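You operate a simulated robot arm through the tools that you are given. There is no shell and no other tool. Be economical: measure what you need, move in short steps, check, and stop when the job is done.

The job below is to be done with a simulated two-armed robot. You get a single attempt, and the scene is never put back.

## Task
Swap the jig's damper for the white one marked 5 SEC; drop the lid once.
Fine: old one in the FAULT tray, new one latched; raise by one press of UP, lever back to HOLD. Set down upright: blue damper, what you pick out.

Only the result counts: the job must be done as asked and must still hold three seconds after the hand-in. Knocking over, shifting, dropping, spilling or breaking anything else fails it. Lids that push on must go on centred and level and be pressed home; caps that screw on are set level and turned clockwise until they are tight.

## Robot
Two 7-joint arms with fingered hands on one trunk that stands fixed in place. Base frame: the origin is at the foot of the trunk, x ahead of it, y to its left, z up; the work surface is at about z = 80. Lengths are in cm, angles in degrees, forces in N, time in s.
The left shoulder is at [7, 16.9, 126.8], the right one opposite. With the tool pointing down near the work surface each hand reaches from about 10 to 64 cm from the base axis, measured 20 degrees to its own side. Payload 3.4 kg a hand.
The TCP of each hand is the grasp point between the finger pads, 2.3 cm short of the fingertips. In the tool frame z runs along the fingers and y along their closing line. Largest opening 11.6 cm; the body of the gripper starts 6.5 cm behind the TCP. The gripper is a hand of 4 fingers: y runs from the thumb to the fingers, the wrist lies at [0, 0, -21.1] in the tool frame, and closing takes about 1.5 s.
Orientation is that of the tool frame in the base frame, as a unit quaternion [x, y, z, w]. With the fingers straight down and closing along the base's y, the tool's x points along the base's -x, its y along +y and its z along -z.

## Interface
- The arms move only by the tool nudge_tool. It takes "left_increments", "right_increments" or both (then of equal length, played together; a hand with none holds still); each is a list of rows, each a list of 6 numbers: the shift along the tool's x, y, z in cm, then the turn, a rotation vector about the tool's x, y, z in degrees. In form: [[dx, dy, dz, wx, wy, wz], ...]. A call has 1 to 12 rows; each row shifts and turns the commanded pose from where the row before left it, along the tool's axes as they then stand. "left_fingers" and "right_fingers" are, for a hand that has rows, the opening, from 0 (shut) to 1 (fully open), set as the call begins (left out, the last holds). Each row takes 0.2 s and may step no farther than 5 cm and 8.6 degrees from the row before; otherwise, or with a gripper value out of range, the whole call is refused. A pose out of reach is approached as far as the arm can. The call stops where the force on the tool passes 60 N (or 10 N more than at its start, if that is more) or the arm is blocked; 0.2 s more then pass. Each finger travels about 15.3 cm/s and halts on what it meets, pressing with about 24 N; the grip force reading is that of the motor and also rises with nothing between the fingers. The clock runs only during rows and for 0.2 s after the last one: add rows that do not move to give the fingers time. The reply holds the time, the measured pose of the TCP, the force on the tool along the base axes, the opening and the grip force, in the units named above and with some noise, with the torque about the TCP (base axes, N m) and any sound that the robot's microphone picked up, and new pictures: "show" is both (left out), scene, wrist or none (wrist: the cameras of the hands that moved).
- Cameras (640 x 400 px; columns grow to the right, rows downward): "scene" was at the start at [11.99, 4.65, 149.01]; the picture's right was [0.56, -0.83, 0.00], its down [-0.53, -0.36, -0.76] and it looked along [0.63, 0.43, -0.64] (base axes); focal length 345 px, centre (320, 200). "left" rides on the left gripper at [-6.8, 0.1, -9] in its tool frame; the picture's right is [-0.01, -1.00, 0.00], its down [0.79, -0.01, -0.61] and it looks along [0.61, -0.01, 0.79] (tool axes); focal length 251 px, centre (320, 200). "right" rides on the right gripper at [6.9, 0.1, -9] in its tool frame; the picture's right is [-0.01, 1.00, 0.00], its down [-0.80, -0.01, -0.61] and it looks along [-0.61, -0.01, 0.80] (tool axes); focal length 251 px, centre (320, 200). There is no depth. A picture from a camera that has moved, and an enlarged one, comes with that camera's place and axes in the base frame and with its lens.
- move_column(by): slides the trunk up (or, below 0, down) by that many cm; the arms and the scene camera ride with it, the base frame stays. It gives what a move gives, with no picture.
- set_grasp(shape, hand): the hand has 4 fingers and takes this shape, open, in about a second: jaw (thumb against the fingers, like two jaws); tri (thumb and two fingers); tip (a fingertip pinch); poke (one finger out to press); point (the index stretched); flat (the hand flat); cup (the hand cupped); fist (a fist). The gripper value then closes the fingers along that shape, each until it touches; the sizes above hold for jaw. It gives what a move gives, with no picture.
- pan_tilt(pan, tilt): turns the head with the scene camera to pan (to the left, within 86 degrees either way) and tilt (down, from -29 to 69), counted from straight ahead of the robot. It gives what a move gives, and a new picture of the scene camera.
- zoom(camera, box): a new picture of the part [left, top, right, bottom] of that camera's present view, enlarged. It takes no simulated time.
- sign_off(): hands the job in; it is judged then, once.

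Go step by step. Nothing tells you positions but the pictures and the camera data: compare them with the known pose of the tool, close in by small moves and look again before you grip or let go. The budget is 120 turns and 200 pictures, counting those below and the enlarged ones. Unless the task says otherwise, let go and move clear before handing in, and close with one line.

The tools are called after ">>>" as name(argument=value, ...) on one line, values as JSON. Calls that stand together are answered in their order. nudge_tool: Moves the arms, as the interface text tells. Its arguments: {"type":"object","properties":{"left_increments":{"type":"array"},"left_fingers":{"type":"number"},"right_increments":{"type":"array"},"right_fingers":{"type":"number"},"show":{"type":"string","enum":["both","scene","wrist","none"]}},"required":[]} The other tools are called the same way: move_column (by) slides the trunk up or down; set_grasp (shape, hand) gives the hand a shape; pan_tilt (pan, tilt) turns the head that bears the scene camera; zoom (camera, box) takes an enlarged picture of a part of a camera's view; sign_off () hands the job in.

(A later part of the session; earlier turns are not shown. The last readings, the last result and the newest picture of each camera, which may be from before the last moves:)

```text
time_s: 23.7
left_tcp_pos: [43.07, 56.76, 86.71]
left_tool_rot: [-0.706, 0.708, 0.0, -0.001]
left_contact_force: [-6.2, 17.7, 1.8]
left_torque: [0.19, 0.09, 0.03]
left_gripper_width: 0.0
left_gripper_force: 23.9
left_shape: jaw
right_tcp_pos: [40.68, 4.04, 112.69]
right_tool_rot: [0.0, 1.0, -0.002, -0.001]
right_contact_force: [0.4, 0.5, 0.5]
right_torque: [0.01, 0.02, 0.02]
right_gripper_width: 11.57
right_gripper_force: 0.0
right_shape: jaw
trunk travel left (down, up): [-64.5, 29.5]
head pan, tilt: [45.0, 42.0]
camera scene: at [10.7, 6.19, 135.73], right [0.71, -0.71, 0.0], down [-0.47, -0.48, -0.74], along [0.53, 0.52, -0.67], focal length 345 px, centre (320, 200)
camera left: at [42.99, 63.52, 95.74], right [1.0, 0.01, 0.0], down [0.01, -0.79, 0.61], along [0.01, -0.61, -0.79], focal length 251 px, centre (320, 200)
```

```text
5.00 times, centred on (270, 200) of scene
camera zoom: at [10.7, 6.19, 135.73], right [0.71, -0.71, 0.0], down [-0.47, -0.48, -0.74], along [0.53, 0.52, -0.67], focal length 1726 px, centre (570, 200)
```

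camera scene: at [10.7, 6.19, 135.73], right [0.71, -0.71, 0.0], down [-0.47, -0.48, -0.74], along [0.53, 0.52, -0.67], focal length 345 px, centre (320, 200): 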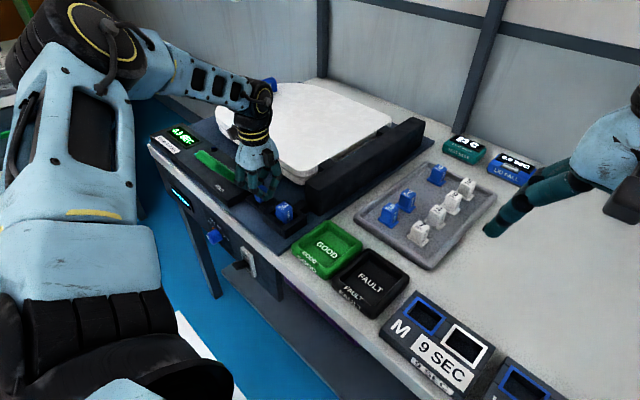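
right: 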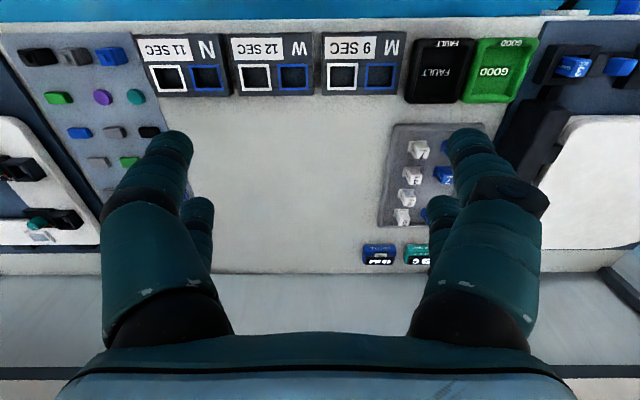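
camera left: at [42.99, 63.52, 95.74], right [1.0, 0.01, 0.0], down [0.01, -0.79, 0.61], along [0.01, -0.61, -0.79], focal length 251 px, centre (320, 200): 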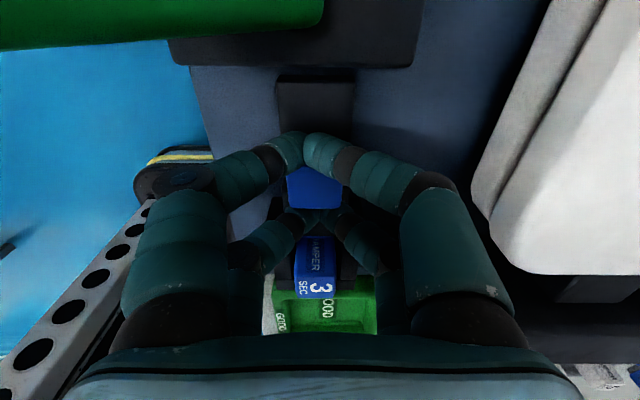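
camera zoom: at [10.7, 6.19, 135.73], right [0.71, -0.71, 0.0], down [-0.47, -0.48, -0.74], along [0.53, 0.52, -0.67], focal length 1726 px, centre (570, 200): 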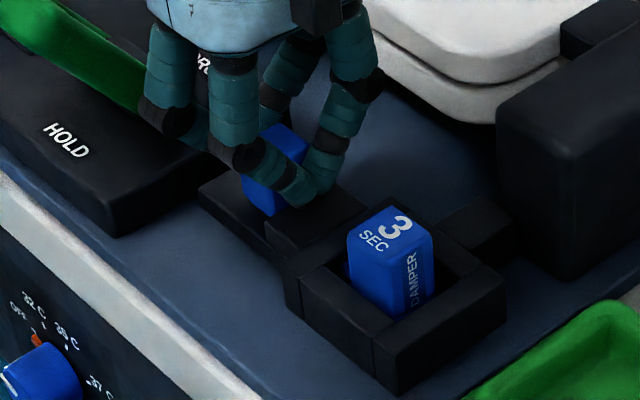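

All four fingers closed, with the knob caged between the two finger pairs, so moving along y carries the bolt. I'll slide it +y in small steps.

>>> nudge_tool(left_increments=[[-0.5, 0, 0, 0, 0, 0], [-0.5, 0, 0, 0, 0, 0], [-0.5, 0, 0, 0, 0, 0]], show="none")

>>> zoom(camera="scene", box=[220, 160, 320, 240])

```text
time_s: 24.5
left_tcp_pos: [42.99, 57.99, 86.81]
left_tool_rot: [0.707, -0.707, 0.0, -0.001]
left_contact_force: [2.5, -0.6, -1.4]
left_torque: [-0.02, 0.0, 0.01]
left_gripper_width: 0.0
left_gripper_force: 23.7
left_shape: jaw
right_tcp_pos: [40.93, 3.82, 112.71]
right_tool_rot: [-0.001, 1.0, 0.0, 0.0]
right_contact_force: [0.2, 0.5, 0.0]
right_torque: [-0.01, -0.02, 0.0]
right_gripper_width: 11.57
right_gripper_force: 0.0
right_shape: jaw
trunk travel left (down, up): [-64.5, 29.5]
head pan, tilt: [45.0, 42.0]
```

```text
5.00 times, centred on (270, 200) of scene
camera zoom: at [10.95, 5.84, 135.73], right [0.71, -0.71, 0.0], down [-0.47, -0.47, -0.74], along [0.53, 0.52, -0.67], focal length 1726 px, centre (570, 200)
```

zoom: 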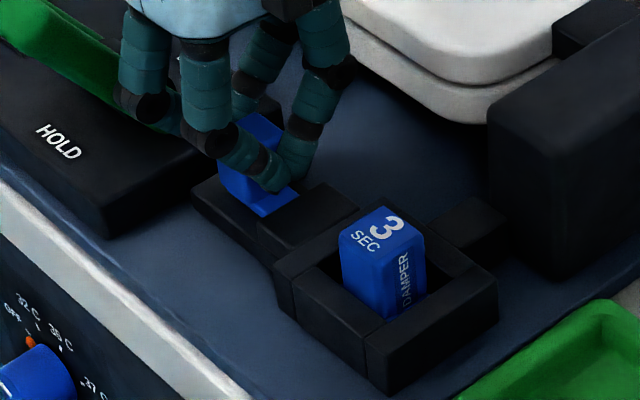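

It slides with little force and no spring. Continuing to the end of travel.

>>> nudge_tool(left_increments=[[-0.4, 0, 0, 0, 0, 0], [-0.4, 0, 0, 0, 0, 0], [-0.4, 0, 0, 0, 0, 0]], show="wrist")

>>> zoom(camera="scene", box=[220, 160, 320, 240])

>>> zoom(camera="left", box=[250, 180, 390, 300])

```text
time_s: 25.3
left_tcp_pos: [43.05, 58.85, 86.91]
left_tool_rot: [0.707, -0.707, -0.001, 0.001]
left_contact_force: [1.4, -8.0, -1.4]
left_torque: [-0.09, 0.05, 0.03]
left_gripper_width: 0.0
left_gripper_force: 24.1
left_shape: jaw
right_tcp_pos: [40.93, 3.49, 112.65]
right_tool_rot: [0.001, 1.0, 0.001, -0.001]
right_contact_force: [-0.8, -0.4, 0.2]
right_torque: [0.03, 0.0, -0.01]
right_gripper_width: 11.6
right_gripper_force: 0.0
right_shape: jaw
trunk travel left (down, up): [-64.5, 29.5]
head pan, tilt: [45.0, 42.0]
camera left: at [43.0, 65.59, 95.84], right [1.0, 0.01, 0.0], down [0.01, -0.8, 0.61], along [0.0, -0.61, -0.8], focal length 251 px, centre (320, 200)
```

left: 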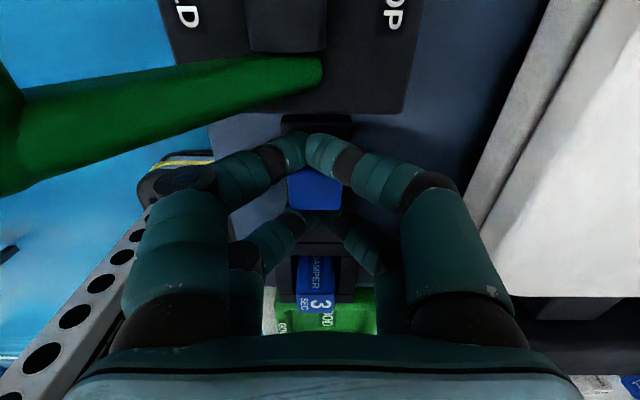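

```text
5.00 times, centred on (270, 200) of scene
camera zoom: at [10.98, 5.54, 135.73], right [0.71, -0.71, 0.0], down [-0.47, -0.47, -0.74], along [0.53, 0.53, -0.67], focal length 1726 px, centre (570, 200)
```

zoom: 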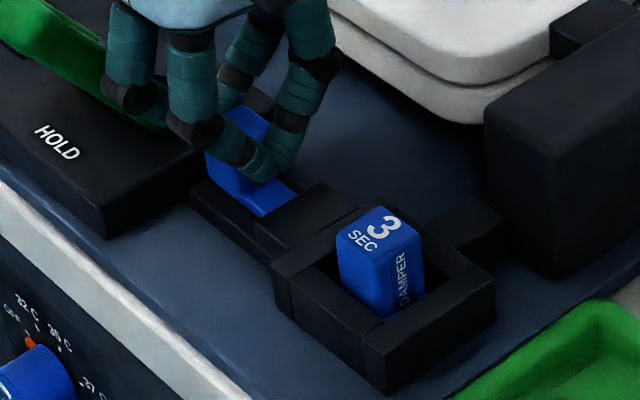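

```text
3.33 times, centred on (320, 240) of left
camera zoom: at [43.0, 65.59, 95.84], right [1.0, 0.01, 0.0], down [0.01, -0.8, 0.61], along [0.0, -0.61, -0.8], focal length 838 px, centre (320, 67)
```

zoom: 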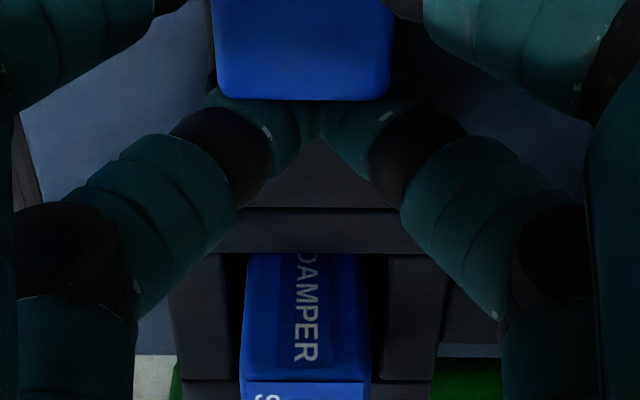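

The bolt is withdrawn. Now I open, rise, and move over the damper so that the camera-side finger pair is centred on the cap (TCP y ≈ 47.25).

>>> nudge_tool(left_increments=[[0, 0, 0, 0, 0, 0], [0, 0, 0, 0, 0, 0], [0, 0, 0, 0, 0, 0], [0, 0, -2, 0, 0, 0], [0, 0, -2, 0, 0, 0], [0, 0, -2, 0, 0, 0], [4, 0, 0, 0, 0, 0], [4, 0, 0, 0, 0, 0], [2.5, 0, 0, 0, 0, 0]], left_fingers=0.5, show="wrist")

>>> zoom(camera="left", box=[220, 30, 420, 155])

>>> zoom(camera="scene", box=[220, 150, 340, 240])

```text
time_s: 27.3
left_tcp_pos: [42.78, 48.76, 92.75]
left_tool_rot: [-0.707, 0.707, 0.001, 0.001]
left_contact_force: [-0.2, 0.5, -0.4]
left_torque: [0.0, 0.02, 0.01]
left_gripper_width: 5.77
left_gripper_force: 0.1
left_shape: jaw
right_tcp_pos: [40.93, 3.62, 112.72]
right_tool_rot: [0.0, 1.0, 0.0, 0.0]
right_contact_force: [-0.3, 0.3, -0.4]
right_torque: [-0.02, -0.01, 0.01]
right_gripper_width: 11.58
right_gripper_force: 0.2
right_shape: jaw
trunk travel left (down, up): [-64.5, 29.5]
head pan, tilt: [45.0, 42.0]
camera left: at [42.8, 55.41, 101.72], right [1.0, 0.01, 0.0], down [0.01, -0.8, 0.61], along [0.01, -0.61, -0.8], focal length 251 px, centre (320, 200)
```

left: 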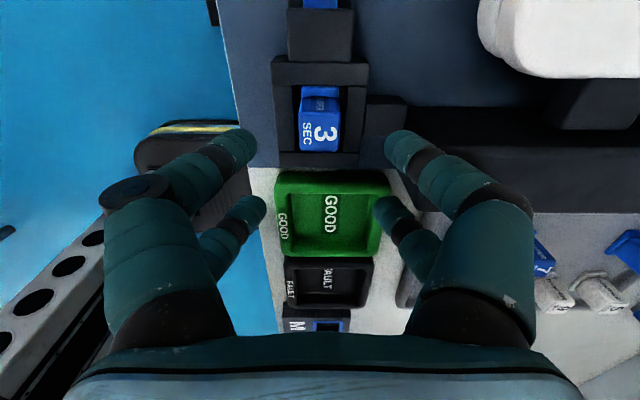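

```text
3.20 times, centred on (320, 92) of left
camera zoom: at [42.8, 55.41, 101.72], right [1.0, 0.01, 0.0], down [0.01, -0.8, 0.61], along [0.01, -0.61, -0.8], focal length 805 px, centre (320, 544)
```

zoom: 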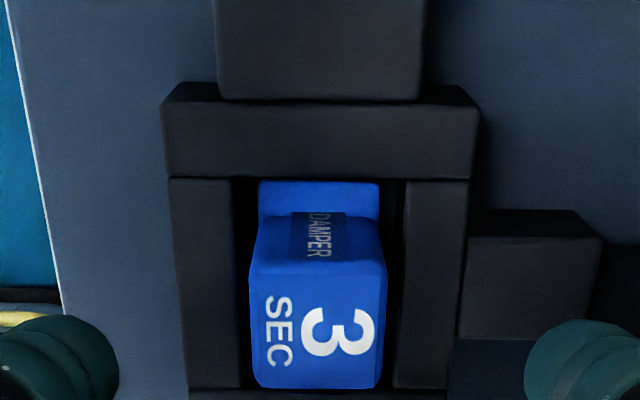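

```text
4.44 times, centred on (280, 195) of scene
camera zoom: at [10.87, 5.72, 135.73], right [0.71, -0.71, 0.0], down [-0.47, -0.47, -0.74], along [0.53, 0.53, -0.67], focal length 1534 px, centre (498, 222)
```

zoom: 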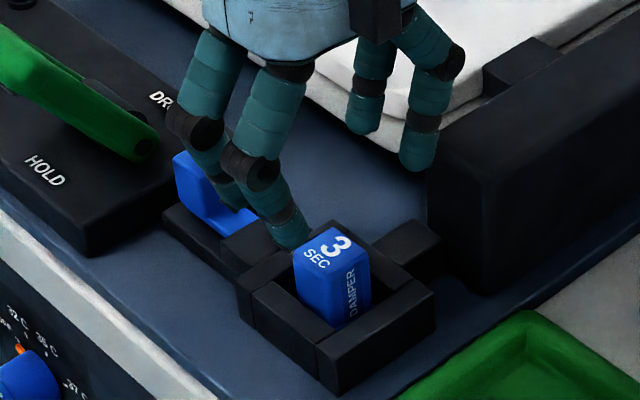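

The damper is now free of the bolt; cap centre ≈(42.95, 48.85). I'll lower with the camera-side pair over the cap and grip.

>>> nudge_tool(left_increments=[[1.9, -0.2, 1.5, 0, 0, 0], [0, 0, 2.5, 0, 0, 0], [0, 0, 2.5, 0, 0, 0], [0, 0, 0, 0, 0, 0]], show="wrist")

>>> zoom(camera="scene", box=[230, 160, 330, 235])

```text
time_s: 28.3
left_tcp_pos: [42.99, 46.72, 86.46]
left_tool_rot: [-0.707, 0.707, 0.0, 0.002]
left_contact_force: [-8.1, 0.6, 6.8]
left_torque: [-0.02, -0.67, 0.07]
left_gripper_width: 5.72
left_gripper_force: 0.2
left_shape: jaw
right_tcp_pos: [40.7, 3.68, 112.93]
right_tool_rot: [0.0, 1.0, 0.0, 0.001]
right_contact_force: [-0.8, -0.9, 0.2]
right_torque: [0.0, 0.02, 0.02]
right_gripper_width: 11.59
right_gripper_force: 0.1
right_shape: jaw
trunk travel left (down, up): [-64.5, 29.5]
head pan, tilt: [45.0, 42.0]
camera left: at [42.97, 53.44, 95.41], right [1.0, 0.01, 0.0], down [0.01, -0.8, 0.61], along [0.01, -0.61, -0.8], focal length 251 px, centre (320, 200)
```

left: 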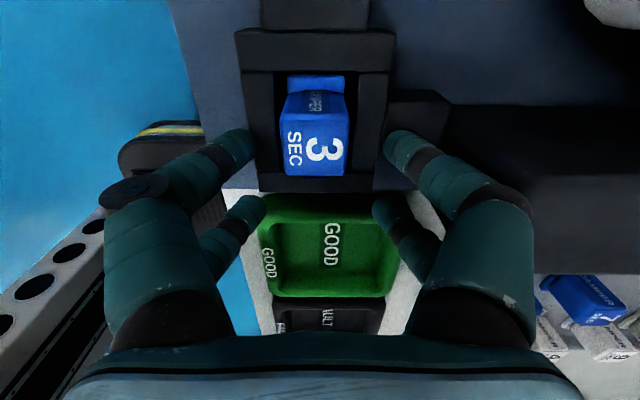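

```text
5.33 times, centred on (280, 198) of scene
camera zoom: at [10.54, 5.68, 135.78], right [0.71, -0.71, 0.0], down [-0.47, -0.47, -0.74], along [0.53, 0.53, -0.67], focal length 1840 px, centre (533, 213)
```

zoom: 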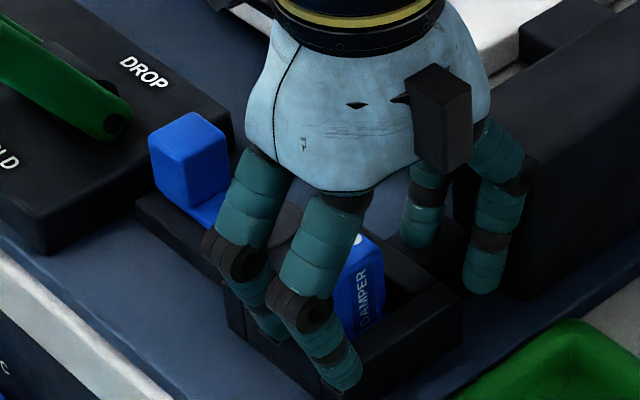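

The +x fingers touch the small block beside the hinge. I'll lift a little, narrow the opening, and go down again.

>>> nudge_tool(left_increments=[[0, 0, -1, 0, 0, 0], [0, 0, 0, 0, 0, 0], [0, 0, 0, 0, 0, 0]], left_fingers=0.36, show="none")

>>> nudge_tool(left_increments=[[0, 0, 0.5, 0, 0, 0], [0, 0, 0.4, 0, 0, 0], [0, 0, 0, 0, 0, 0]], show="wrist")

>>> zoom(camera="scene", box=[230, 160, 330, 235])

```text
time_s: 29.1
left_tcp_pos: [43.12, 46.73, 87.29]
left_tool_rot: [0.707, -0.707, 0.0, 0.0]
left_contact_force: [-4.8, -0.5, -0.5]
left_torque: [0.02, 0.19, 0.07]
left_gripper_width: 2.14
left_gripper_force: 23.6
left_shape: jaw
right_tcp_pos: [40.81, 3.72, 112.71]
right_tool_rot: [0.0, 1.0, 0.0, 0.001]
right_contact_force: [-0.3, 0.8, 0.3]
right_torque: [-0.01, 0.01, -0.02]
right_gripper_width: 11.61
right_gripper_force: 0.1
right_shape: jaw
trunk travel left (down, up): [-64.5, 29.5]
head pan, tilt: [45.0, 42.0]
```

```text
time_s: 29.9
left_tcp_pos: [43.01, 46.53, 86.66]
left_tool_rot: [0.707, -0.707, 0.001, -0.003]
left_contact_force: [-5.2, 2.3, 23.5]
left_torque: [0.49, -0.01, 0.11]
left_gripper_width: 2.14
left_gripper_force: 24.4
left_shape: jaw
right_tcp_pos: [40.45, 3.5, 112.85]
right_tool_rot: [0.0, 1.0, 0.001, 0.002]
right_contact_force: [0.7, 0.4, 0.0]
right_torque: [-0.02, -0.02, 0.0]
right_gripper_width: 11.57
right_gripper_force: 0.0
right_shape: jaw
trunk travel left (down, up): [-64.5, 29.5]
head pan, tilt: [45.0, 42.0]
camera left: at [42.87, 53.2, 95.7], right [1.0, 0.01, 0.0], down [0.0, -0.8, 0.6], along [0.01, -0.6, -0.8], focal length 251 px, centre (320, 200)
```

left: 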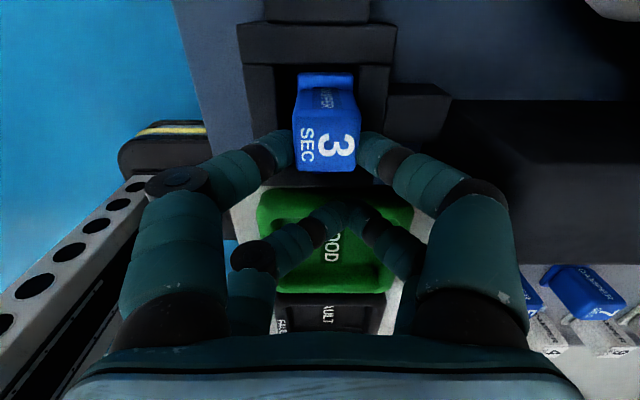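

```text
5.33 times, centred on (280, 198) of scene
camera zoom: at [10.42, 5.49, 135.8], right [0.71, -0.71, 0.0], down [-0.47, -0.47, -0.75], along [0.53, 0.53, -0.67], focal length 1840 px, centre (533, 213)
```

zoom: 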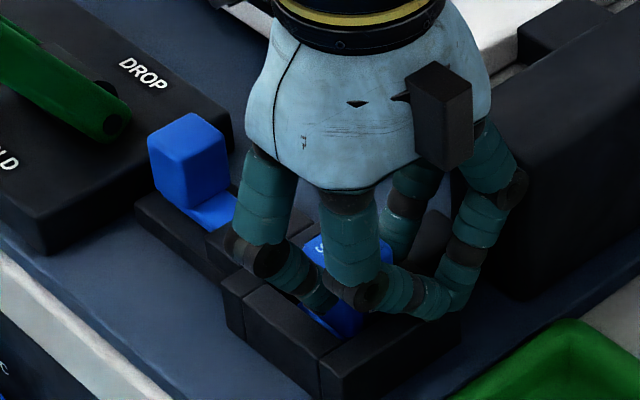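

The camera-side pair is already on the cap. I'll close fully and lift a little to test.

>>> nudge_tool(left_increments=[[0, 0, -0.2, 0, 0, 0], [0, 0, 0, 0, 0, 0], [0, 0, 0, 0, 0, 0], [0, 0, -1, 0, 0, 0], [0, 0, -1, 0, 0, 0]], left_fingers=0.0, show="wrist")

>>> zoom(camera="scene", box=[230, 150, 330, 225])

```text
time_s: 31.1
left_tcp_pos: [43.17, 46.51, 88.68]
left_tool_rot: [-0.707, 0.707, 0.0, -0.001]
left_contact_force: [-3.0, 0.3, 0.8]
left_torque: [-0.01, 0.16, 0.08]
left_gripper_width: 2.05
left_gripper_force: 23.7
left_shape: jaw
right_tcp_pos: [40.76, 3.68, 112.79]
right_tool_rot: [0.0, 1.0, 0.0, 0.0]
right_contact_force: [-0.4, -0.8, 0.4]
right_torque: [0.02, -0.05, -0.04]
right_gripper_width: 11.59
right_gripper_force: 0.1
right_shape: jaw
trunk travel left (down, up): [-64.5, 29.5]
head pan, tilt: [45.0, 42.0]
camera left: at [43.09, 53.3, 97.64], right [1.0, 0.01, 0.0], down [0.01, -0.8, 0.61], along [0.01, -0.61, -0.8], focal length 251 px, centre (320, 200)
```

left: 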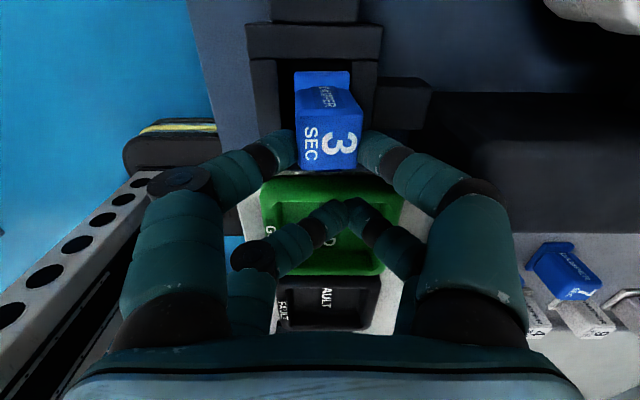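

```text
5.33 times, centred on (280, 188) of scene
camera zoom: at [10.76, 5.71, 135.74], right [0.71, -0.71, 0.0], down [-0.47, -0.47, -0.74], along [0.53, 0.53, -0.67], focal length 1840 px, centre (533, 267)
```

zoom: 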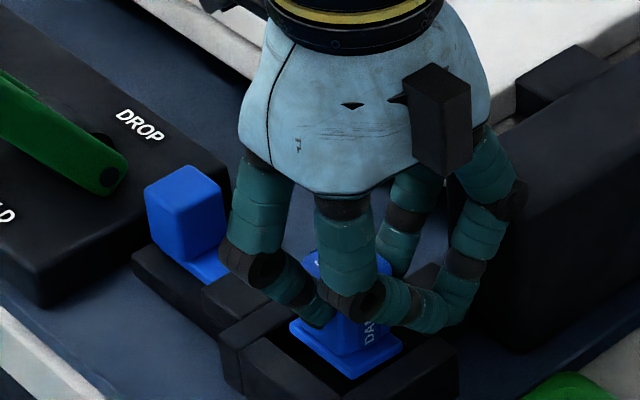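

The damper is out with its flange visible. I'll lift well clear and move toward the FAULT tray.

>>> nudge_tool(left_increments=[[0, 0, -4, 0, 0, 0], [0, 0, -4, 0, 0, 0], [3.7, 0, 0, 0, 0, 0], [3.7, 0, 0, 0, 0, 0], [3.7, 0, 0, 0, 0, 0], [3.7, 0, 0, 0, 0, 0], [3.7, 0, 0, 0, 0, 0], [3.5, 0, 0, 0, 0, 0], [0, 0, 0, 0, 0, 0]], show="both")

>>> pan_tilt(pan=25, tilt=50)

>>> zoom(camera="left", box=[200, 40, 440, 190])

```text
time_s: 33.1
left_tcp_pos: [43.2, 24.45, 96.62]
left_tool_rot: [-0.707, 0.707, 0.0, 0.0]
left_contact_force: [-0.3, 0.0, -0.5]
left_torque: [0.0, -0.01, -0.01]
left_gripper_width: 2.06
left_gripper_force: 24.3
left_shape: jaw
right_tcp_pos: [40.83, 3.8, 112.74]
right_tool_rot: [0.0, 1.0, 0.001, 0.001]
right_contact_force: [-0.4, 0.2, -0.3]
right_torque: [-0.03, -0.01, 0.01]
right_gripper_width: 11.58
right_gripper_force: 0.1
right_shape: jaw
trunk travel left (down, up): [-64.5, 29.5]
head pan, tilt: [45.0, 42.0]
camera scene: at [10.87, 5.86, 135.73], right [0.71, -0.71, 0.0], down [-0.47, -0.47, -0.74], along [0.53, 0.53, -0.67], focal length 345 px, centre (320, 200)
camera left: at [43.19, 31.25, 105.64], right [1.0, 0.01, 0.0], down [0.01, -0.79, 0.61], along [0.01, -0.61, -0.79], focal length 251 px, centre (320, 200)
```

scene: 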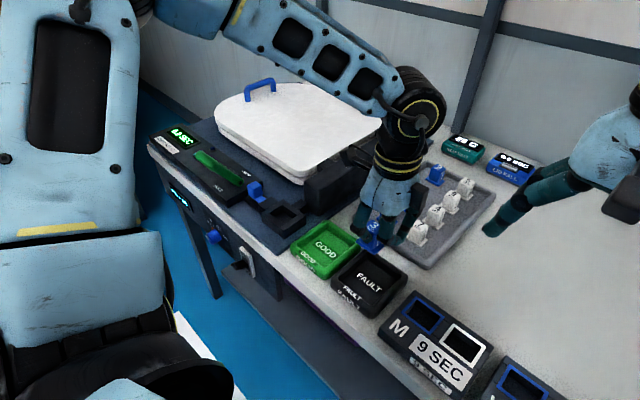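
left: 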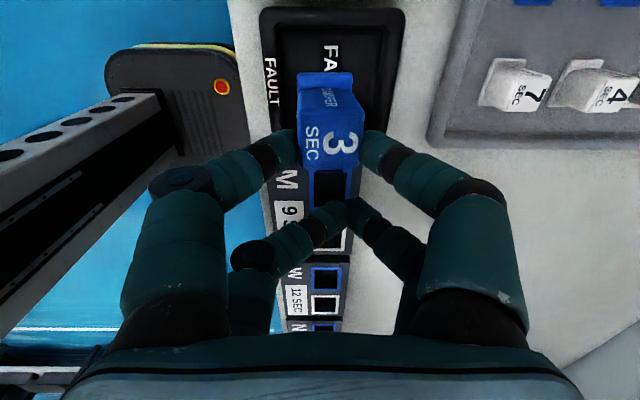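

```text
time_s: 34.0
left_tcp_pos: [43.35, 24.32, 96.61]
left_tool_rot: [0.708, -0.707, 0.0, 0.0]
left_contact_force: [0.0, -0.4, -0.1]
left_torque: [-0.02, 0.01, 0.03]
left_gripper_width: 2.05
left_gripper_force: 23.6
left_shape: jaw
right_tcp_pos: [40.78, 3.68, 112.8]
right_tool_rot: [0.0, 1.0, -0.001, 0.0]
right_contact_force: [0.1, -0.6, 0.2]
right_torque: [0.02, 0.0, -0.01]
right_gripper_width: 11.59
right_gripper_force: 0.0
right_shape: jaw
trunk travel left (down, up): [-64.5, 29.5]
head pan, tilt: [25.0, 50.0]
camera scene: at [11.96, 3.11, 134.61], right [0.42, -0.91, 0.0], down [-0.69, -0.32, -0.64], along [0.58, 0.27, -0.77], focal length 345 px, centre (320, 200)
```

scene: 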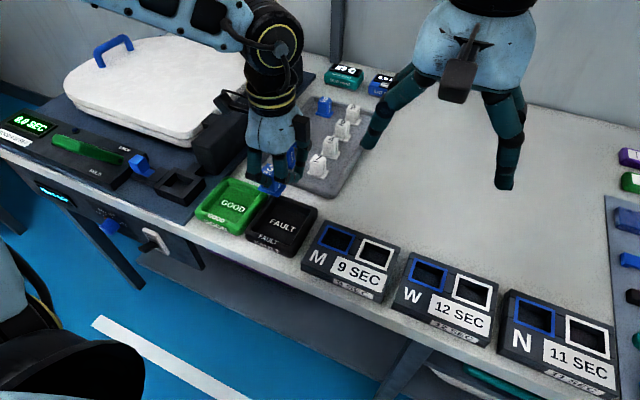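

```text
2.67 times, centred on (320, 115) of left
camera zoom: at [43.22, 31.21, 105.68], right [1.0, 0.01, 0.0], down [0.01, -0.8, 0.61], along [0.01, -0.61, -0.8], focal length 670 px, centre (320, 427)
```

zoom: 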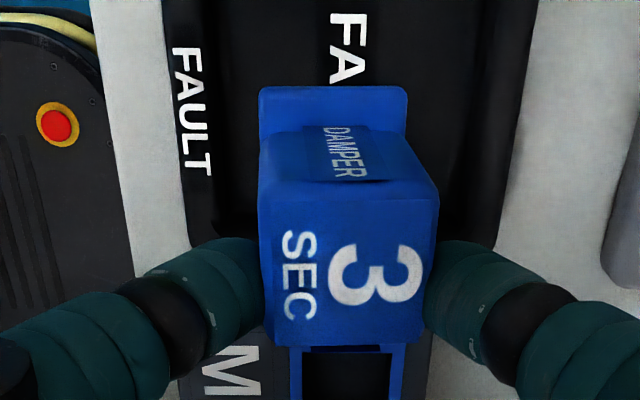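

The FAULT tray centre is about (43.6, 25.2). I'll shift slightly and lower the damper to just above its floor, then look.

>>> nudge_tool(left_increments=[[1.4, 0.1, 0, 0, 0, 0], [0, 0, 3, 0, 0, 0], [0, 0, 3, 0, 0, 0], [0, 0, 2, 0, 0, 0], [0, 0, 0, 0, 0, 0]], show="wrist")

>>> zoom(camera="scene", box=[220, 150, 340, 260])

```text
time_s: 35.1
left_tcp_pos: [43.14, 23.17, 88.71]
left_tool_rot: [0.707, -0.707, 0.0, 0.0]
left_contact_force: [-0.5, 0.8, -0.4]
left_torque: [-0.02, 0.05, -0.02]
left_gripper_width: 2.04
left_gripper_force: 23.9
left_shape: jaw
right_tcp_pos: [40.97, 3.72, 112.69]
right_tool_rot: [0.0, 1.0, 0.0, 0.0]
right_contact_force: [-0.6, -0.4, -0.5]
right_torque: [0.02, -0.05, 0.01]
right_gripper_width: 11.59
right_gripper_force: 0.1
right_shape: jaw
trunk travel left (down, up): [-64.5, 29.5]
head pan, tilt: [25.0, 50.0]
camera left: at [43.11, 30.04, 97.68], right [1.0, 0.01, 0.0], down [0.01, -0.79, 0.61], along [0.01, -0.61, -0.79], focal length 251 px, centre (320, 200)
```

left: 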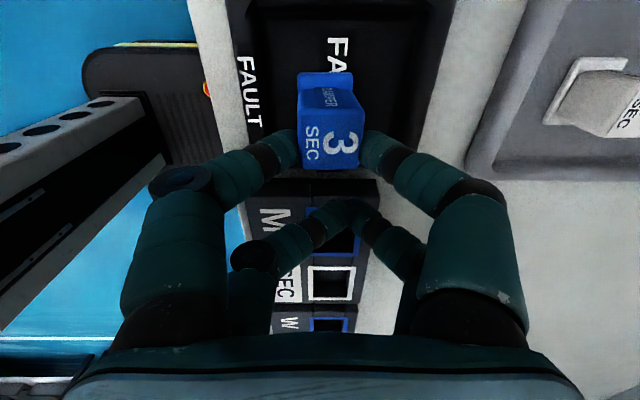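

```text
3.64 times, centred on (280, 205) of scene
camera zoom: at [11.94, 3.12, 134.61], right [0.42, -0.91, 0.0], down [-0.69, -0.32, -0.64], along [0.58, 0.27, -0.77], focal length 1255 px, centre (466, 182)
```

zoom: 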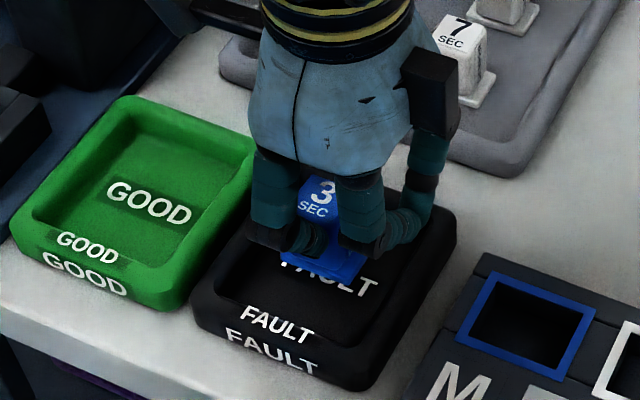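

Well placed. I'll nudge +y a touch so that the idle fingers clear the rim, then lower in small steps to contact.

>>> nudge_tool(left_increments=[[-0.6, 0, 0.6, 0, 0, 0], [0, 0, 0.6, 0, 0, 0], [0, 0, 0.5, 0, 0, 0], [0, 0, 0, 0, 0, 0]], show="wrist")

>>> zoom(camera="scene", box=[240, 170, 330, 250])

```text
time_s: 36.1
left_tcp_pos: [43.11, 23.64, 87.14]
left_tool_rot: [-0.707, 0.707, -0.001, 0.0]
left_contact_force: [-0.2, 0.4, -0.8]
left_torque: [0.0, -0.02, 0.01]
left_gripper_width: 2.05
left_gripper_force: 23.9
left_shape: jaw
right_tcp_pos: [40.96, 3.7, 112.8]
right_tool_rot: [0.0, 1.0, 0.0, 0.0]
right_contact_force: [0.2, -0.2, 0.8]
right_torque: [0.03, 0.01, 0.0]
right_gripper_width: 11.61
right_gripper_force: 0.1
right_shape: jaw
trunk travel left (down, up): [-64.5, 29.5]
head pan, tilt: [25.0, 50.0]
camera left: at [43.1, 30.58, 96.05], right [1.0, 0.01, 0.0], down [0.01, -0.79, 0.61], along [0.01, -0.61, -0.79], focal length 251 px, centre (320, 200)
```

left: 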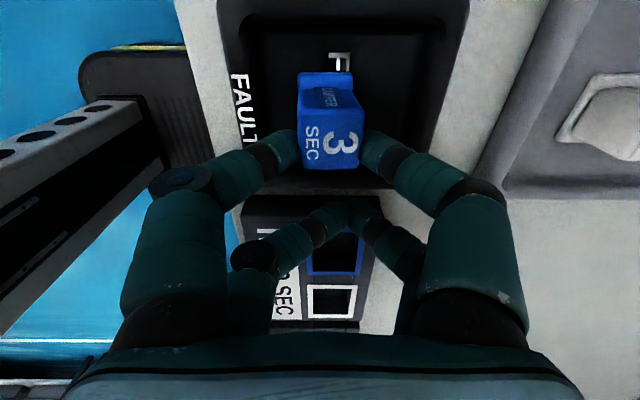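

```text
5.00 times, centred on (285, 210) of scene
camera zoom: at [11.95, 3.12, 134.61], right [0.42, -0.91, 0.0], down [-0.69, -0.32, -0.64], along [0.58, 0.27, -0.77], focal length 1726 px, centre (495, 150)
```

zoom: 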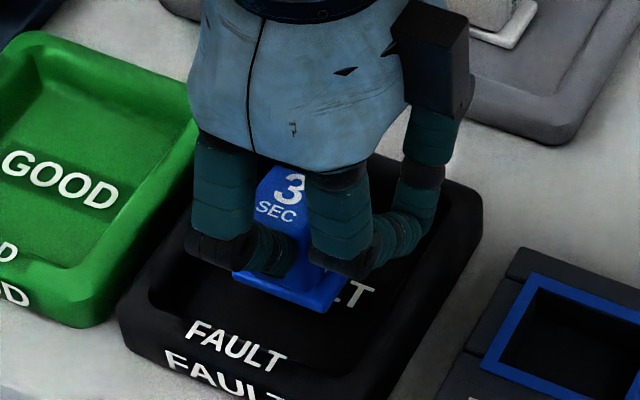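

>>> nudge_tool(left_increments=[[0, 0, 0.3, 0, 0, 0], [0, 0, 0.3, 0, 0, 0], [0, 0, 0.2, 0, 0, 0], [0, 0, 0, 0, 0, 0]], show="none")

>>> zoom(camera="scene", box=[240, 170, 330, 250])

```text
time_s: 37.1
left_tcp_pos: [43.08, 23.91, 86.1]
left_tool_rot: [-0.707, 0.707, -0.001, 0.0]
left_contact_force: [-0.1, 0.2, -1.5]
left_torque: [-0.02, -0.01, -0.04]
left_gripper_width: 2.07
left_gripper_force: 24.1
left_shape: jaw
right_tcp_pos: [40.78, 3.63, 112.85]
right_tool_rot: [0.0, 1.0, 0.001, 0.0]
right_contact_force: [-0.3, 0.8, -0.2]
right_torque: [0.01, 0.03, 0.01]
right_gripper_width: 11.6
right_gripper_force: 0.1
right_shape: jaw
trunk travel left (down, up): [-64.5, 29.5]
head pan, tilt: [25.0, 50.0]
```

```text
5.00 times, centred on (285, 210) of scene
camera zoom: at [11.96, 3.12, 134.61], right [0.42, -0.91, 0.0], down [-0.69, -0.32, -0.64], along [0.58, 0.27, -0.77], focal length 1726 px, centre (495, 150)
```

zoom: 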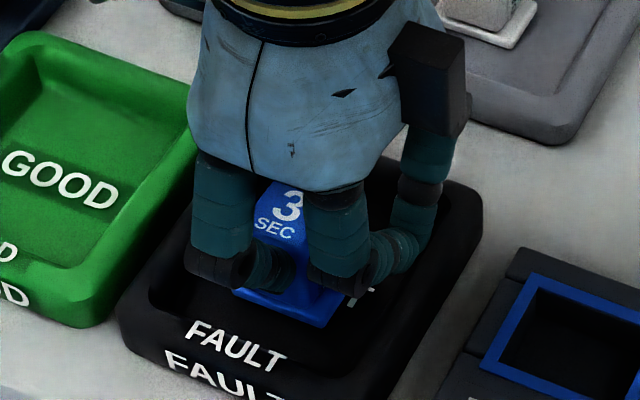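

Still no contact; continuing down.

>>> nudge_tool(left_increments=[[0, 0, 0.3, 0, 0, 0], [0, 0, 0.2, 0, 0, 0], [0, 0, 0, 0, 0, 0]], show="none")

>>> nudge_tool(left_increments=[[0, 0, 0.2, 0, 0, 0], [0, 0, 0.1, 0, 0, 0], [0, 0, 0, 0, 0, 0]], show="wrist")

>>> zoom(camera="scene", box=[240, 170, 330, 250])

```text
time_s: 38.0
left_tcp_pos: [42.94, 23.81, 85.69]
left_tool_rot: [-0.707, 0.707, 0.0, 0.0]
left_contact_force: [0.0, 0.2, 2.5]
left_torque: [0.05, -0.08, -0.03]
left_gripper_width: 2.05
left_gripper_force: 23.9
left_shape: jaw
right_tcp_pos: [40.76, 3.66, 112.69]
right_tool_rot: [0.0, 1.0, 0.0, 0.0]
right_contact_force: [0.3, 1.2, -0.6]
right_torque: [-0.03, 0.0, -0.02]
right_gripper_width: 11.58
right_gripper_force: 0.1
right_shape: jaw
trunk travel left (down, up): [-64.5, 29.5]
head pan, tilt: [25.0, 50.0]
```

```text
time_s: 38.8
left_tcp_pos: [42.89, 23.8, 85.59]
left_tool_rot: [-0.707, 0.707, -0.002, 0.001]
left_contact_force: [-1.2, 1.3, 18.7]
left_torque: [0.38, -0.2, 0.07]
left_gripper_width: 2.1
left_gripper_force: 23.7
left_shape: jaw
right_tcp_pos: [40.59, 3.71, 112.77]
right_tool_rot: [0.0, 1.0, 0.001, 0.0]
right_contact_force: [-0.3, -0.7, 0.6]
right_torque: [0.02, 0.0, -0.03]
right_gripper_width: 11.58
right_gripper_force: 0.1
right_shape: jaw
trunk travel left (down, up): [-64.5, 29.5]
head pan, tilt: [25.0, 50.0]
camera left: at [42.8, 30.55, 94.55], right [1.0, 0.01, 0.0], down [0.01, -0.8, 0.61], along [0.01, -0.61, -0.8], focal length 251 px, centre (320, 200)
```

left: 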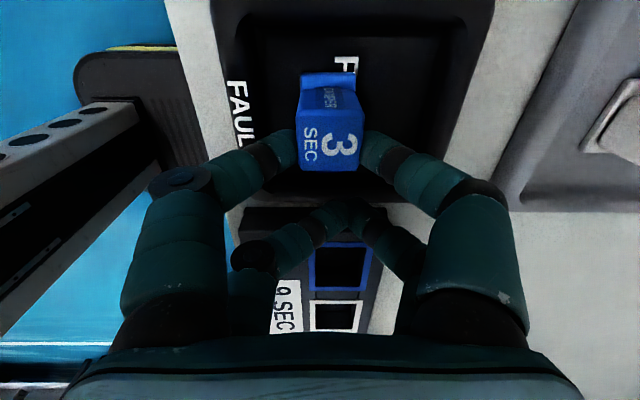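

```text
5.00 times, centred on (285, 210) of scene
camera zoom: at [11.67, 3.0, 134.65], right [0.42, -0.91, 0.0], down [-0.69, -0.32, -0.64], along [0.58, 0.27, -0.76], focal length 1726 px, centre (495, 150)
```

zoom: 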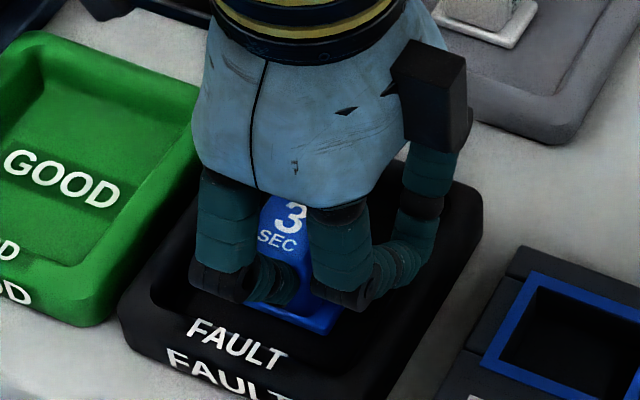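

The damper rests on the tray floor. I'll ease off, open and rise.

>>> nudge_tool(left_increments=[[0, 0, -0.15, 0, 0, 0], [0, 0, 0, 0, 0, 0], [0, 0, 0, 0, 0, 0], [0, 0, 0, 0, 0, 0], [0, 0, -1.5, 0, 0, 0], [0, 0, -2, 0, 0, 0], [0, 0, -4, 0, 0, 0], [0, 0, -4, 0, 0, 0], [0, 0, -4, 0, 0, 0]], left_fingers=0.5, show="wrist")

>>> zoom(camera="scene", box=[220, 160, 340, 250])

```text
time_s: 40.8
left_tcp_pos: [42.74, 24.03, 100.8]
left_tool_rot: [0.707, -0.707, 0.0, 0.0]
left_contact_force: [0.5, 0.0, -0.5]
left_torque: [0.05, -0.05, -0.01]
left_gripper_width: 5.78
left_gripper_force: 0.0
left_shape: jaw
right_tcp_pos: [40.85, 3.74, 112.74]
right_tool_rot: [0.0, 1.0, 0.0, 0.0]
right_contact_force: [0.4, -0.4, -0.6]
right_torque: [0.03, -0.03, -0.02]
right_gripper_width: 11.59
right_gripper_force: 0.0
right_shape: jaw
trunk travel left (down, up): [-64.5, 29.5]
head pan, tilt: [25.0, 50.0]
camera left: at [42.57, 30.84, 109.83], right [1.0, 0.01, 0.0], down [0.01, -0.79, 0.61], along [0.01, -0.61, -0.79], focal length 251 px, centre (320, 200)
```

left: 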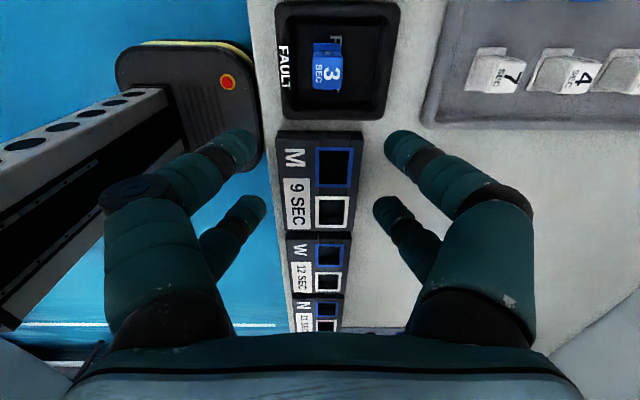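

```text
4.44 times, centred on (280, 205) of scene
camera zoom: at [11.86, 3.09, 134.61], right [0.42, -0.91, 0.0], down [-0.69, -0.32, -0.64], along [0.58, 0.27, -0.77], focal length 1534 px, centre (498, 178)
```

zoom: 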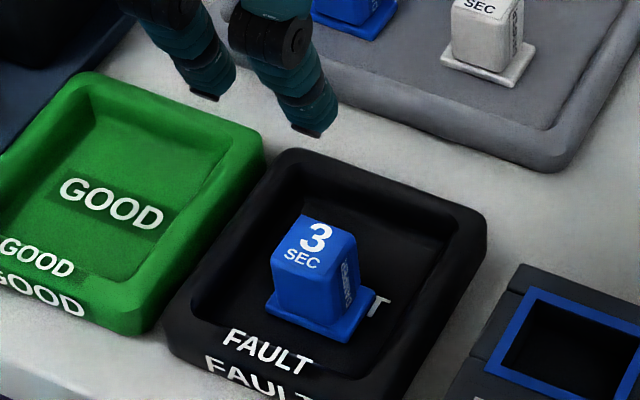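

The blue damper stands upright in FAULT. Next: white 5 at about (79.5, 26), which needs a lower trunk and a forward-tilted hand; I turn the hand back to yaw 0, up first.

>>> nudge_tool(left_increments=[[0, 0, -4, 0, 0, 8.2], [0, 0, -4, 0, 0, 8.2], [0, 0, -4, 0, 0, 8.2], [0, 0, -4, 0, 0, 8.2], [0, 0, 0, 0, 0, 8.2], [0, 0, 0, 0, 0, 8.2], [0, 0, 0, 0, 0, 8.2], [0, 0, 0, 0, 0, 8.2], [0, 0, 0, 0, 0, 8.2], [0, 0, 0, 0, 0, 8.2], [0, 0, 0, 0, 0, 8]], left_fingers=0.5, show="none")

>>> move_column(by=-12)

>>> nudge_tool(left_increments=[[-4, 0, -1, 0, -8.4, 0], [-3, 0, -1, 0, -8.4, 0], [-2, 0, -2, 0, -8.4, 0], [0, 0, 0, 0, -8.4, 0], [0, 0, 0, 0, -8.4, 0], [0, 0, 0, 0, -8, 0]], show="both")

```text
time_s: 43.1
left_tcp_pos: [43.0, 23.7, 116.94]
left_tool_rot: [0.001, 1.0, 0.0, 0.0]
left_contact_force: [-1.3, 0.3, -0.9]
left_torque: [-0.01, 0.03, 0.02]
left_gripper_width: 5.79
left_gripper_force: 0.1
left_shape: jaw
right_tcp_pos: [40.92, 3.59, 112.74]
right_tool_rot: [0.001, 1.0, 0.0, 0.0]
right_contact_force: [-0.2, 0.9, 0.2]
right_torque: [0.0, 0.03, 0.02]
right_gripper_width: 11.6
right_gripper_force: 0.0
right_shape: jaw
trunk travel left (down, up): [-64.5, 29.5]
head pan, tilt: [25.0, 50.0]
```

```text
time_s: 44.6
left_tcp_pos: [42.98, 23.89, 105.05]
left_tool_rot: [0.0, 1.0, 0.0, 0.001]
left_contact_force: [0.2, 0.3, -0.5]
left_torque: [-0.03, -0.03, -0.01]
left_gripper_width: 5.74
left_gripper_force: 0.0
left_shape: jaw
right_tcp_pos: [40.74, 3.7, 100.71]
right_tool_rot: [0.0, 1.0, -0.001, -0.001]
right_contact_force: [-0.3, -0.4, -0.1]
right_torque: [0.0, -0.03, -0.01]
right_gripper_width: 11.55
right_gripper_force: 0.1
right_shape: jaw
trunk travel left (down, up): [-52.5, 41.5]
head pan, tilt: [25.0, 50.0]
```

```text
time_s: 46.0
left_tcp_pos: [51.03, 23.89, 109.92]
left_tool_rot: [0.0, 0.906, 0.0, 0.423]
left_contact_force: [-0.5, 0.1, -0.1]
left_torque: [-0.02, -0.01, 0.03]
left_gripper_width: 5.75
left_gripper_force: 0.0
left_shape: jaw
right_tcp_pos: [40.73, 3.72, 100.72]
right_tool_rot: [-0.001, 1.0, 0.001, 0.0]
right_contact_force: [-0.9, 0.4, 0.2]
right_torque: [0.01, 0.0, -0.01]
right_gripper_width: 11.59
right_gripper_force: 0.0
right_shape: jaw
trunk travel left (down, up): [-52.5, 41.5]
head pan, tilt: [25.0, 50.0]
camera scene: at [11.88, 3.12, 122.62], right [0.42, -0.91, 0.0], down [-0.69, -0.32, -0.64], along [0.58, 0.27, -0.77], focal length 345 px, centre (320, 200)
camera left: at [48.59, 23.81, 120.91], right [0.01, -1.0, 0.01], down [-0.98, -0.01, -0.22], along [0.22, -0.01, -0.98], focal length 251 px, centre (320, 200)
```

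scene: 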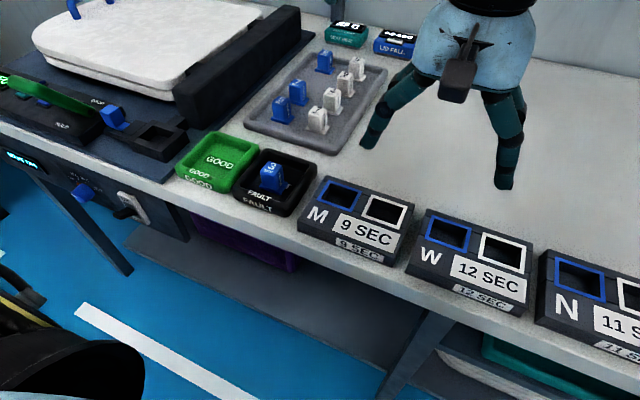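
left: 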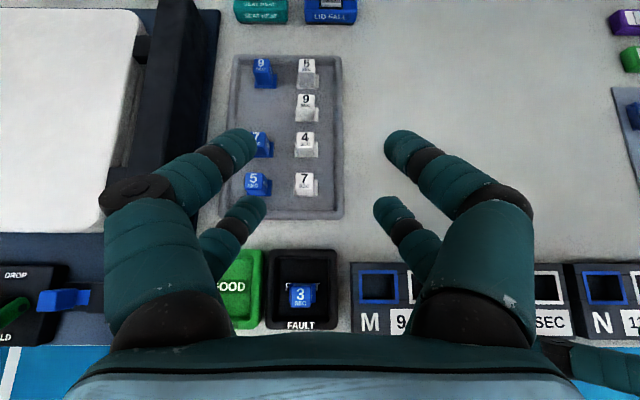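

This top-down view shows the tray well: white 5 is at about (80, 26), top ≈84.7. I'll zoom to confirm.

>>> zoom(camera="left", box=[230, 40, 360, 121])

>>> nudge_tool(left_increments=[[-2.95, 0, 3.51, 0, 0, 0], [-2.95, 0, 3.51, 0, 0, 0], [-2.95, 0, 3.51, 0, 0, 0], [-2.5, 1, 2.5, 0, 0, 0], [-2.5, 1, 2.5, 0, 0, 0], [0, 0, 0, 0, 0, 0]], show="both")

```text
4.92 times, centred on (295, 80) of left
camera zoom: at [48.59, 23.81, 120.91], right [0.01, -1.0, 0.01], down [-0.98, -0.01, -0.22], along [0.22, -0.01, -0.98], focal length 1238 px, centre (443, 788)
```

zoom: 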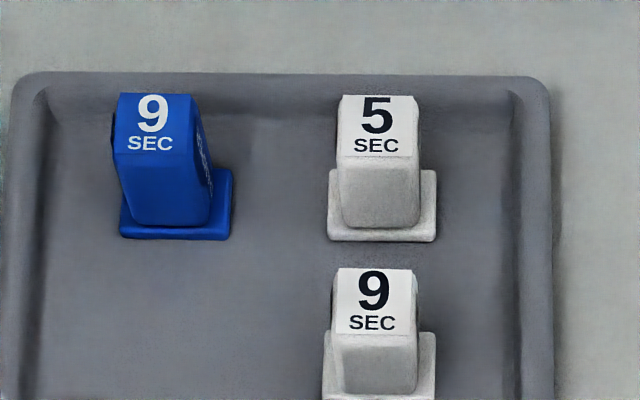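

```text
time_s: 47.5
left_tcp_pos: [70.78, 25.88, 110.65]
left_tool_rot: [0.0, 0.906, 0.001, 0.423]
left_contact_force: [-0.2, 0.6, 0.4]
left_torque: [0.01, 0.01, -0.01]
left_gripper_width: 5.76
left_gripper_force: 0.0
left_shape: jaw
left hand out of reach, approached as far as the arm can: row 5
right_tcp_pos: [40.77, 3.62, 100.74]
right_tool_rot: [0.001, 1.0, -0.001, 0.0]
right_contact_force: [-0.8, -0.6, -0.6]
right_torque: [0.0, -0.02, -0.01]
right_gripper_width: 11.6
right_gripper_force: 0.2
right_shape: jaw
trunk travel left (down, up): [-52.5, 41.5]
head pan, tilt: [25.0, 50.0]
camera scene: at [11.83, 3.08, 122.62], right [0.42, -0.91, 0.0], down [-0.69, -0.32, -0.64], along [0.58, 0.27, -0.77], focal length 345 px, centre (320, 200)
camera left: at [68.26, 25.81, 121.71], right [0.01, -1.0, 0.01], down [-0.98, -0.01, -0.22], along [0.22, 0.0, -0.98], focal length 251 px, centre (320, 200)
```

scene: 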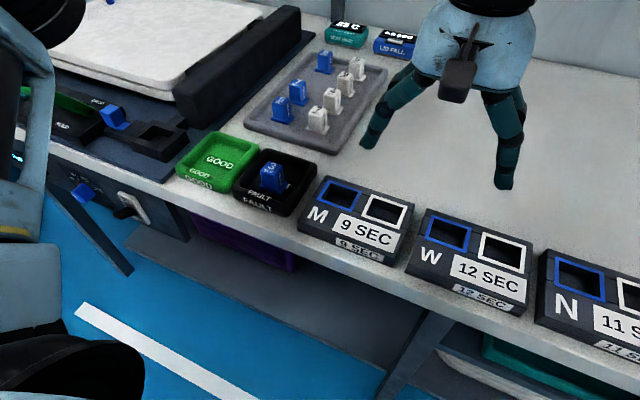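
left: 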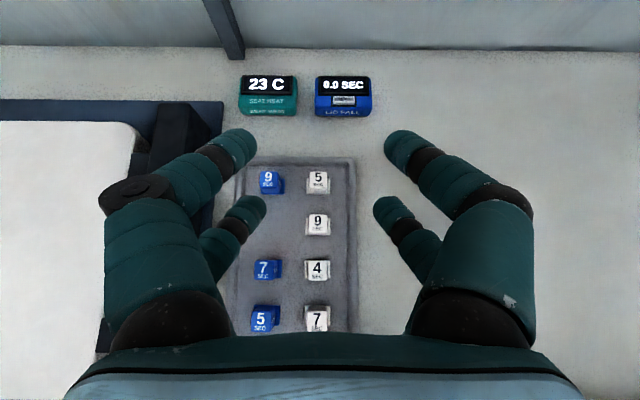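

White 5 confirmed at ≈(79.8, 26.0). I'll descend first (the limit seems wrist-related high up), staying above the tray.

>>> nudge_tool(left_increments=[[3.06, 0, 2.57, 0, 0, 0], [3.06, 0, 2.57, 0, 0, 0], [3.06, 0, 2.57, 0, 0, 0], [3.06, 0, 2.57, 0, 0, 0], [-2.57, 0, 3.06, 0, 0, 0], [-2.57, 0, 3.06, 0, 0, 0], [0, 0, 0, 0, 0, 0]], show="both")

```text
time_s: 49.0
left_tcp_pos: [74.87, 26.47, 94.68]
left_tool_rot: [-0.001, 0.907, 0.001, 0.422]
left_contact_force: [1.0, -0.8, 0.6]
left_torque: [-0.02, -0.02, 0.03]
left_gripper_width: 5.8
left_gripper_force: 0.0
left_shape: jaw
left hand out of reach, approached as far as the arm can: row 5, 6
right_tcp_pos: [40.86, 3.6, 100.65]
right_tool_rot: [0.0, 1.0, 0.0, -0.001]
right_contact_force: [0.6, -0.4, 0.4]
right_torque: [0.03, 0.0, -0.01]
right_gripper_width: 11.62
right_gripper_force: 0.1
right_shape: jaw
trunk travel left (down, up): [-52.5, 41.5]
head pan, tilt: [25.0, 50.0]
camera scene: at [12.01, 3.09, 122.6], right [0.42, -0.91, 0.0], down [-0.69, -0.32, -0.64], along [0.58, 0.27, -0.77], focal length 345 px, centre (320, 200)
camera left: at [72.27, 26.56, 105.61], right [0.01, -1.0, 0.01], down [-0.98, -0.01, -0.22], along [0.22, -0.01, -0.98], focal length 251 px, centre (320, 200)
```

scene: 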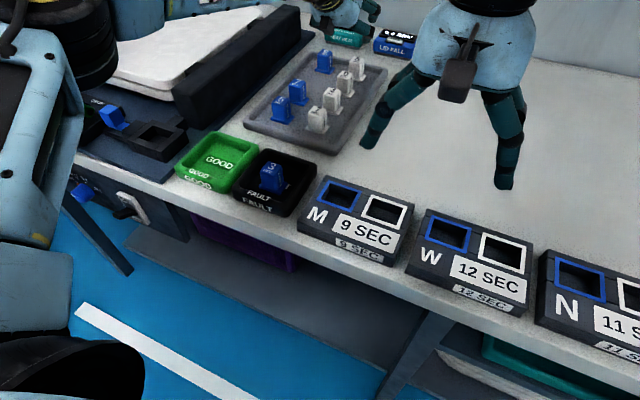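
left: 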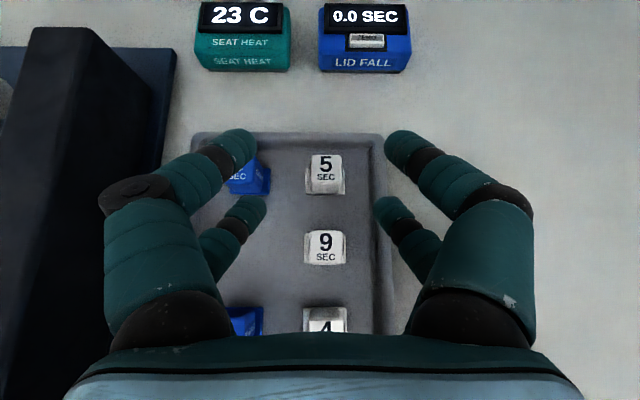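

The hand stopped a bit short in x (74.9). I'll probe whether going lower lets it reach further.

>>> nudge_tool(left_increments=[[1.53, 0, 1.28, 0, 0, 0], [1.53, 0, 1.28, 0, 0, 0], [-1.28, -0.2, 1.53, 0, 0, 0], [-1.28, -0.2, 1.53, 0, 0, 0], [0, 0, 0, 0, 0, 0]], show="none")

>>> pan_tilt(pan=20, tilt=30)

```text
time_s: 50.2
left_tcp_pos: [74.66, 27.63, 91.47]
left_tool_rot: [0.0, 0.906, 0.0, 0.424]
left_contact_force: [-0.1, 0.9, 0.8]
left_torque: [0.0, 0.0, -0.03]
left_gripper_width: 5.76
left_gripper_force: 0.1
left_shape: jaw
left hand out of reach, approached as far as the arm can: row 2, 3, 4
right_tcp_pos: [40.93, 3.71, 100.74]
right_tool_rot: [0.0, 1.0, 0.0, 0.001]
right_contact_force: [0.7, -0.3, -0.3]
right_torque: [0.0, 0.0, 0.02]
right_gripper_width: 11.6
right_gripper_force: 0.1
right_shape: jaw
trunk travel left (down, up): [-52.5, 41.5]
head pan, tilt: [25.0, 50.0]
```

```text
time_s: 51.1
left_tcp_pos: [74.69, 27.62, 91.53]
left_tool_rot: [0.0, 0.906, 0.001, 0.424]
left_contact_force: [0.9, 0.4, 0.6]
left_torque: [0.0, 0.03, 0.02]
left_gripper_width: 5.75
left_gripper_force: 0.1
left_shape: jaw
right_tcp_pos: [40.81, 3.71, 100.7]
right_tool_rot: [0.0, 1.0, 0.0, -0.001]
right_contact_force: [0.0, 0.1, -0.4]
right_torque: [0.02, 0.04, 0.01]
right_gripper_width: 11.59
right_gripper_force: 0.1
right_shape: jaw
trunk travel left (down, up): [-52.5, 41.5]
head pan, tilt: [20.0, 30.0]
camera scene: at [13.47, 2.95, 125.55], right [0.34, -0.94, 0.0], down [-0.47, -0.17, -0.87], along [0.81, 0.3, -0.5], focal length 345 px, centre (320, 200)
```

scene: 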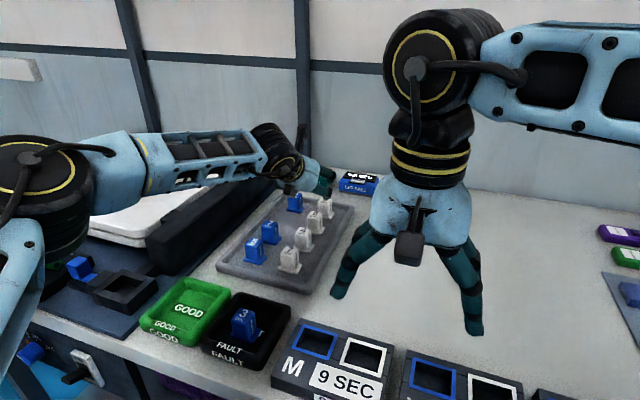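

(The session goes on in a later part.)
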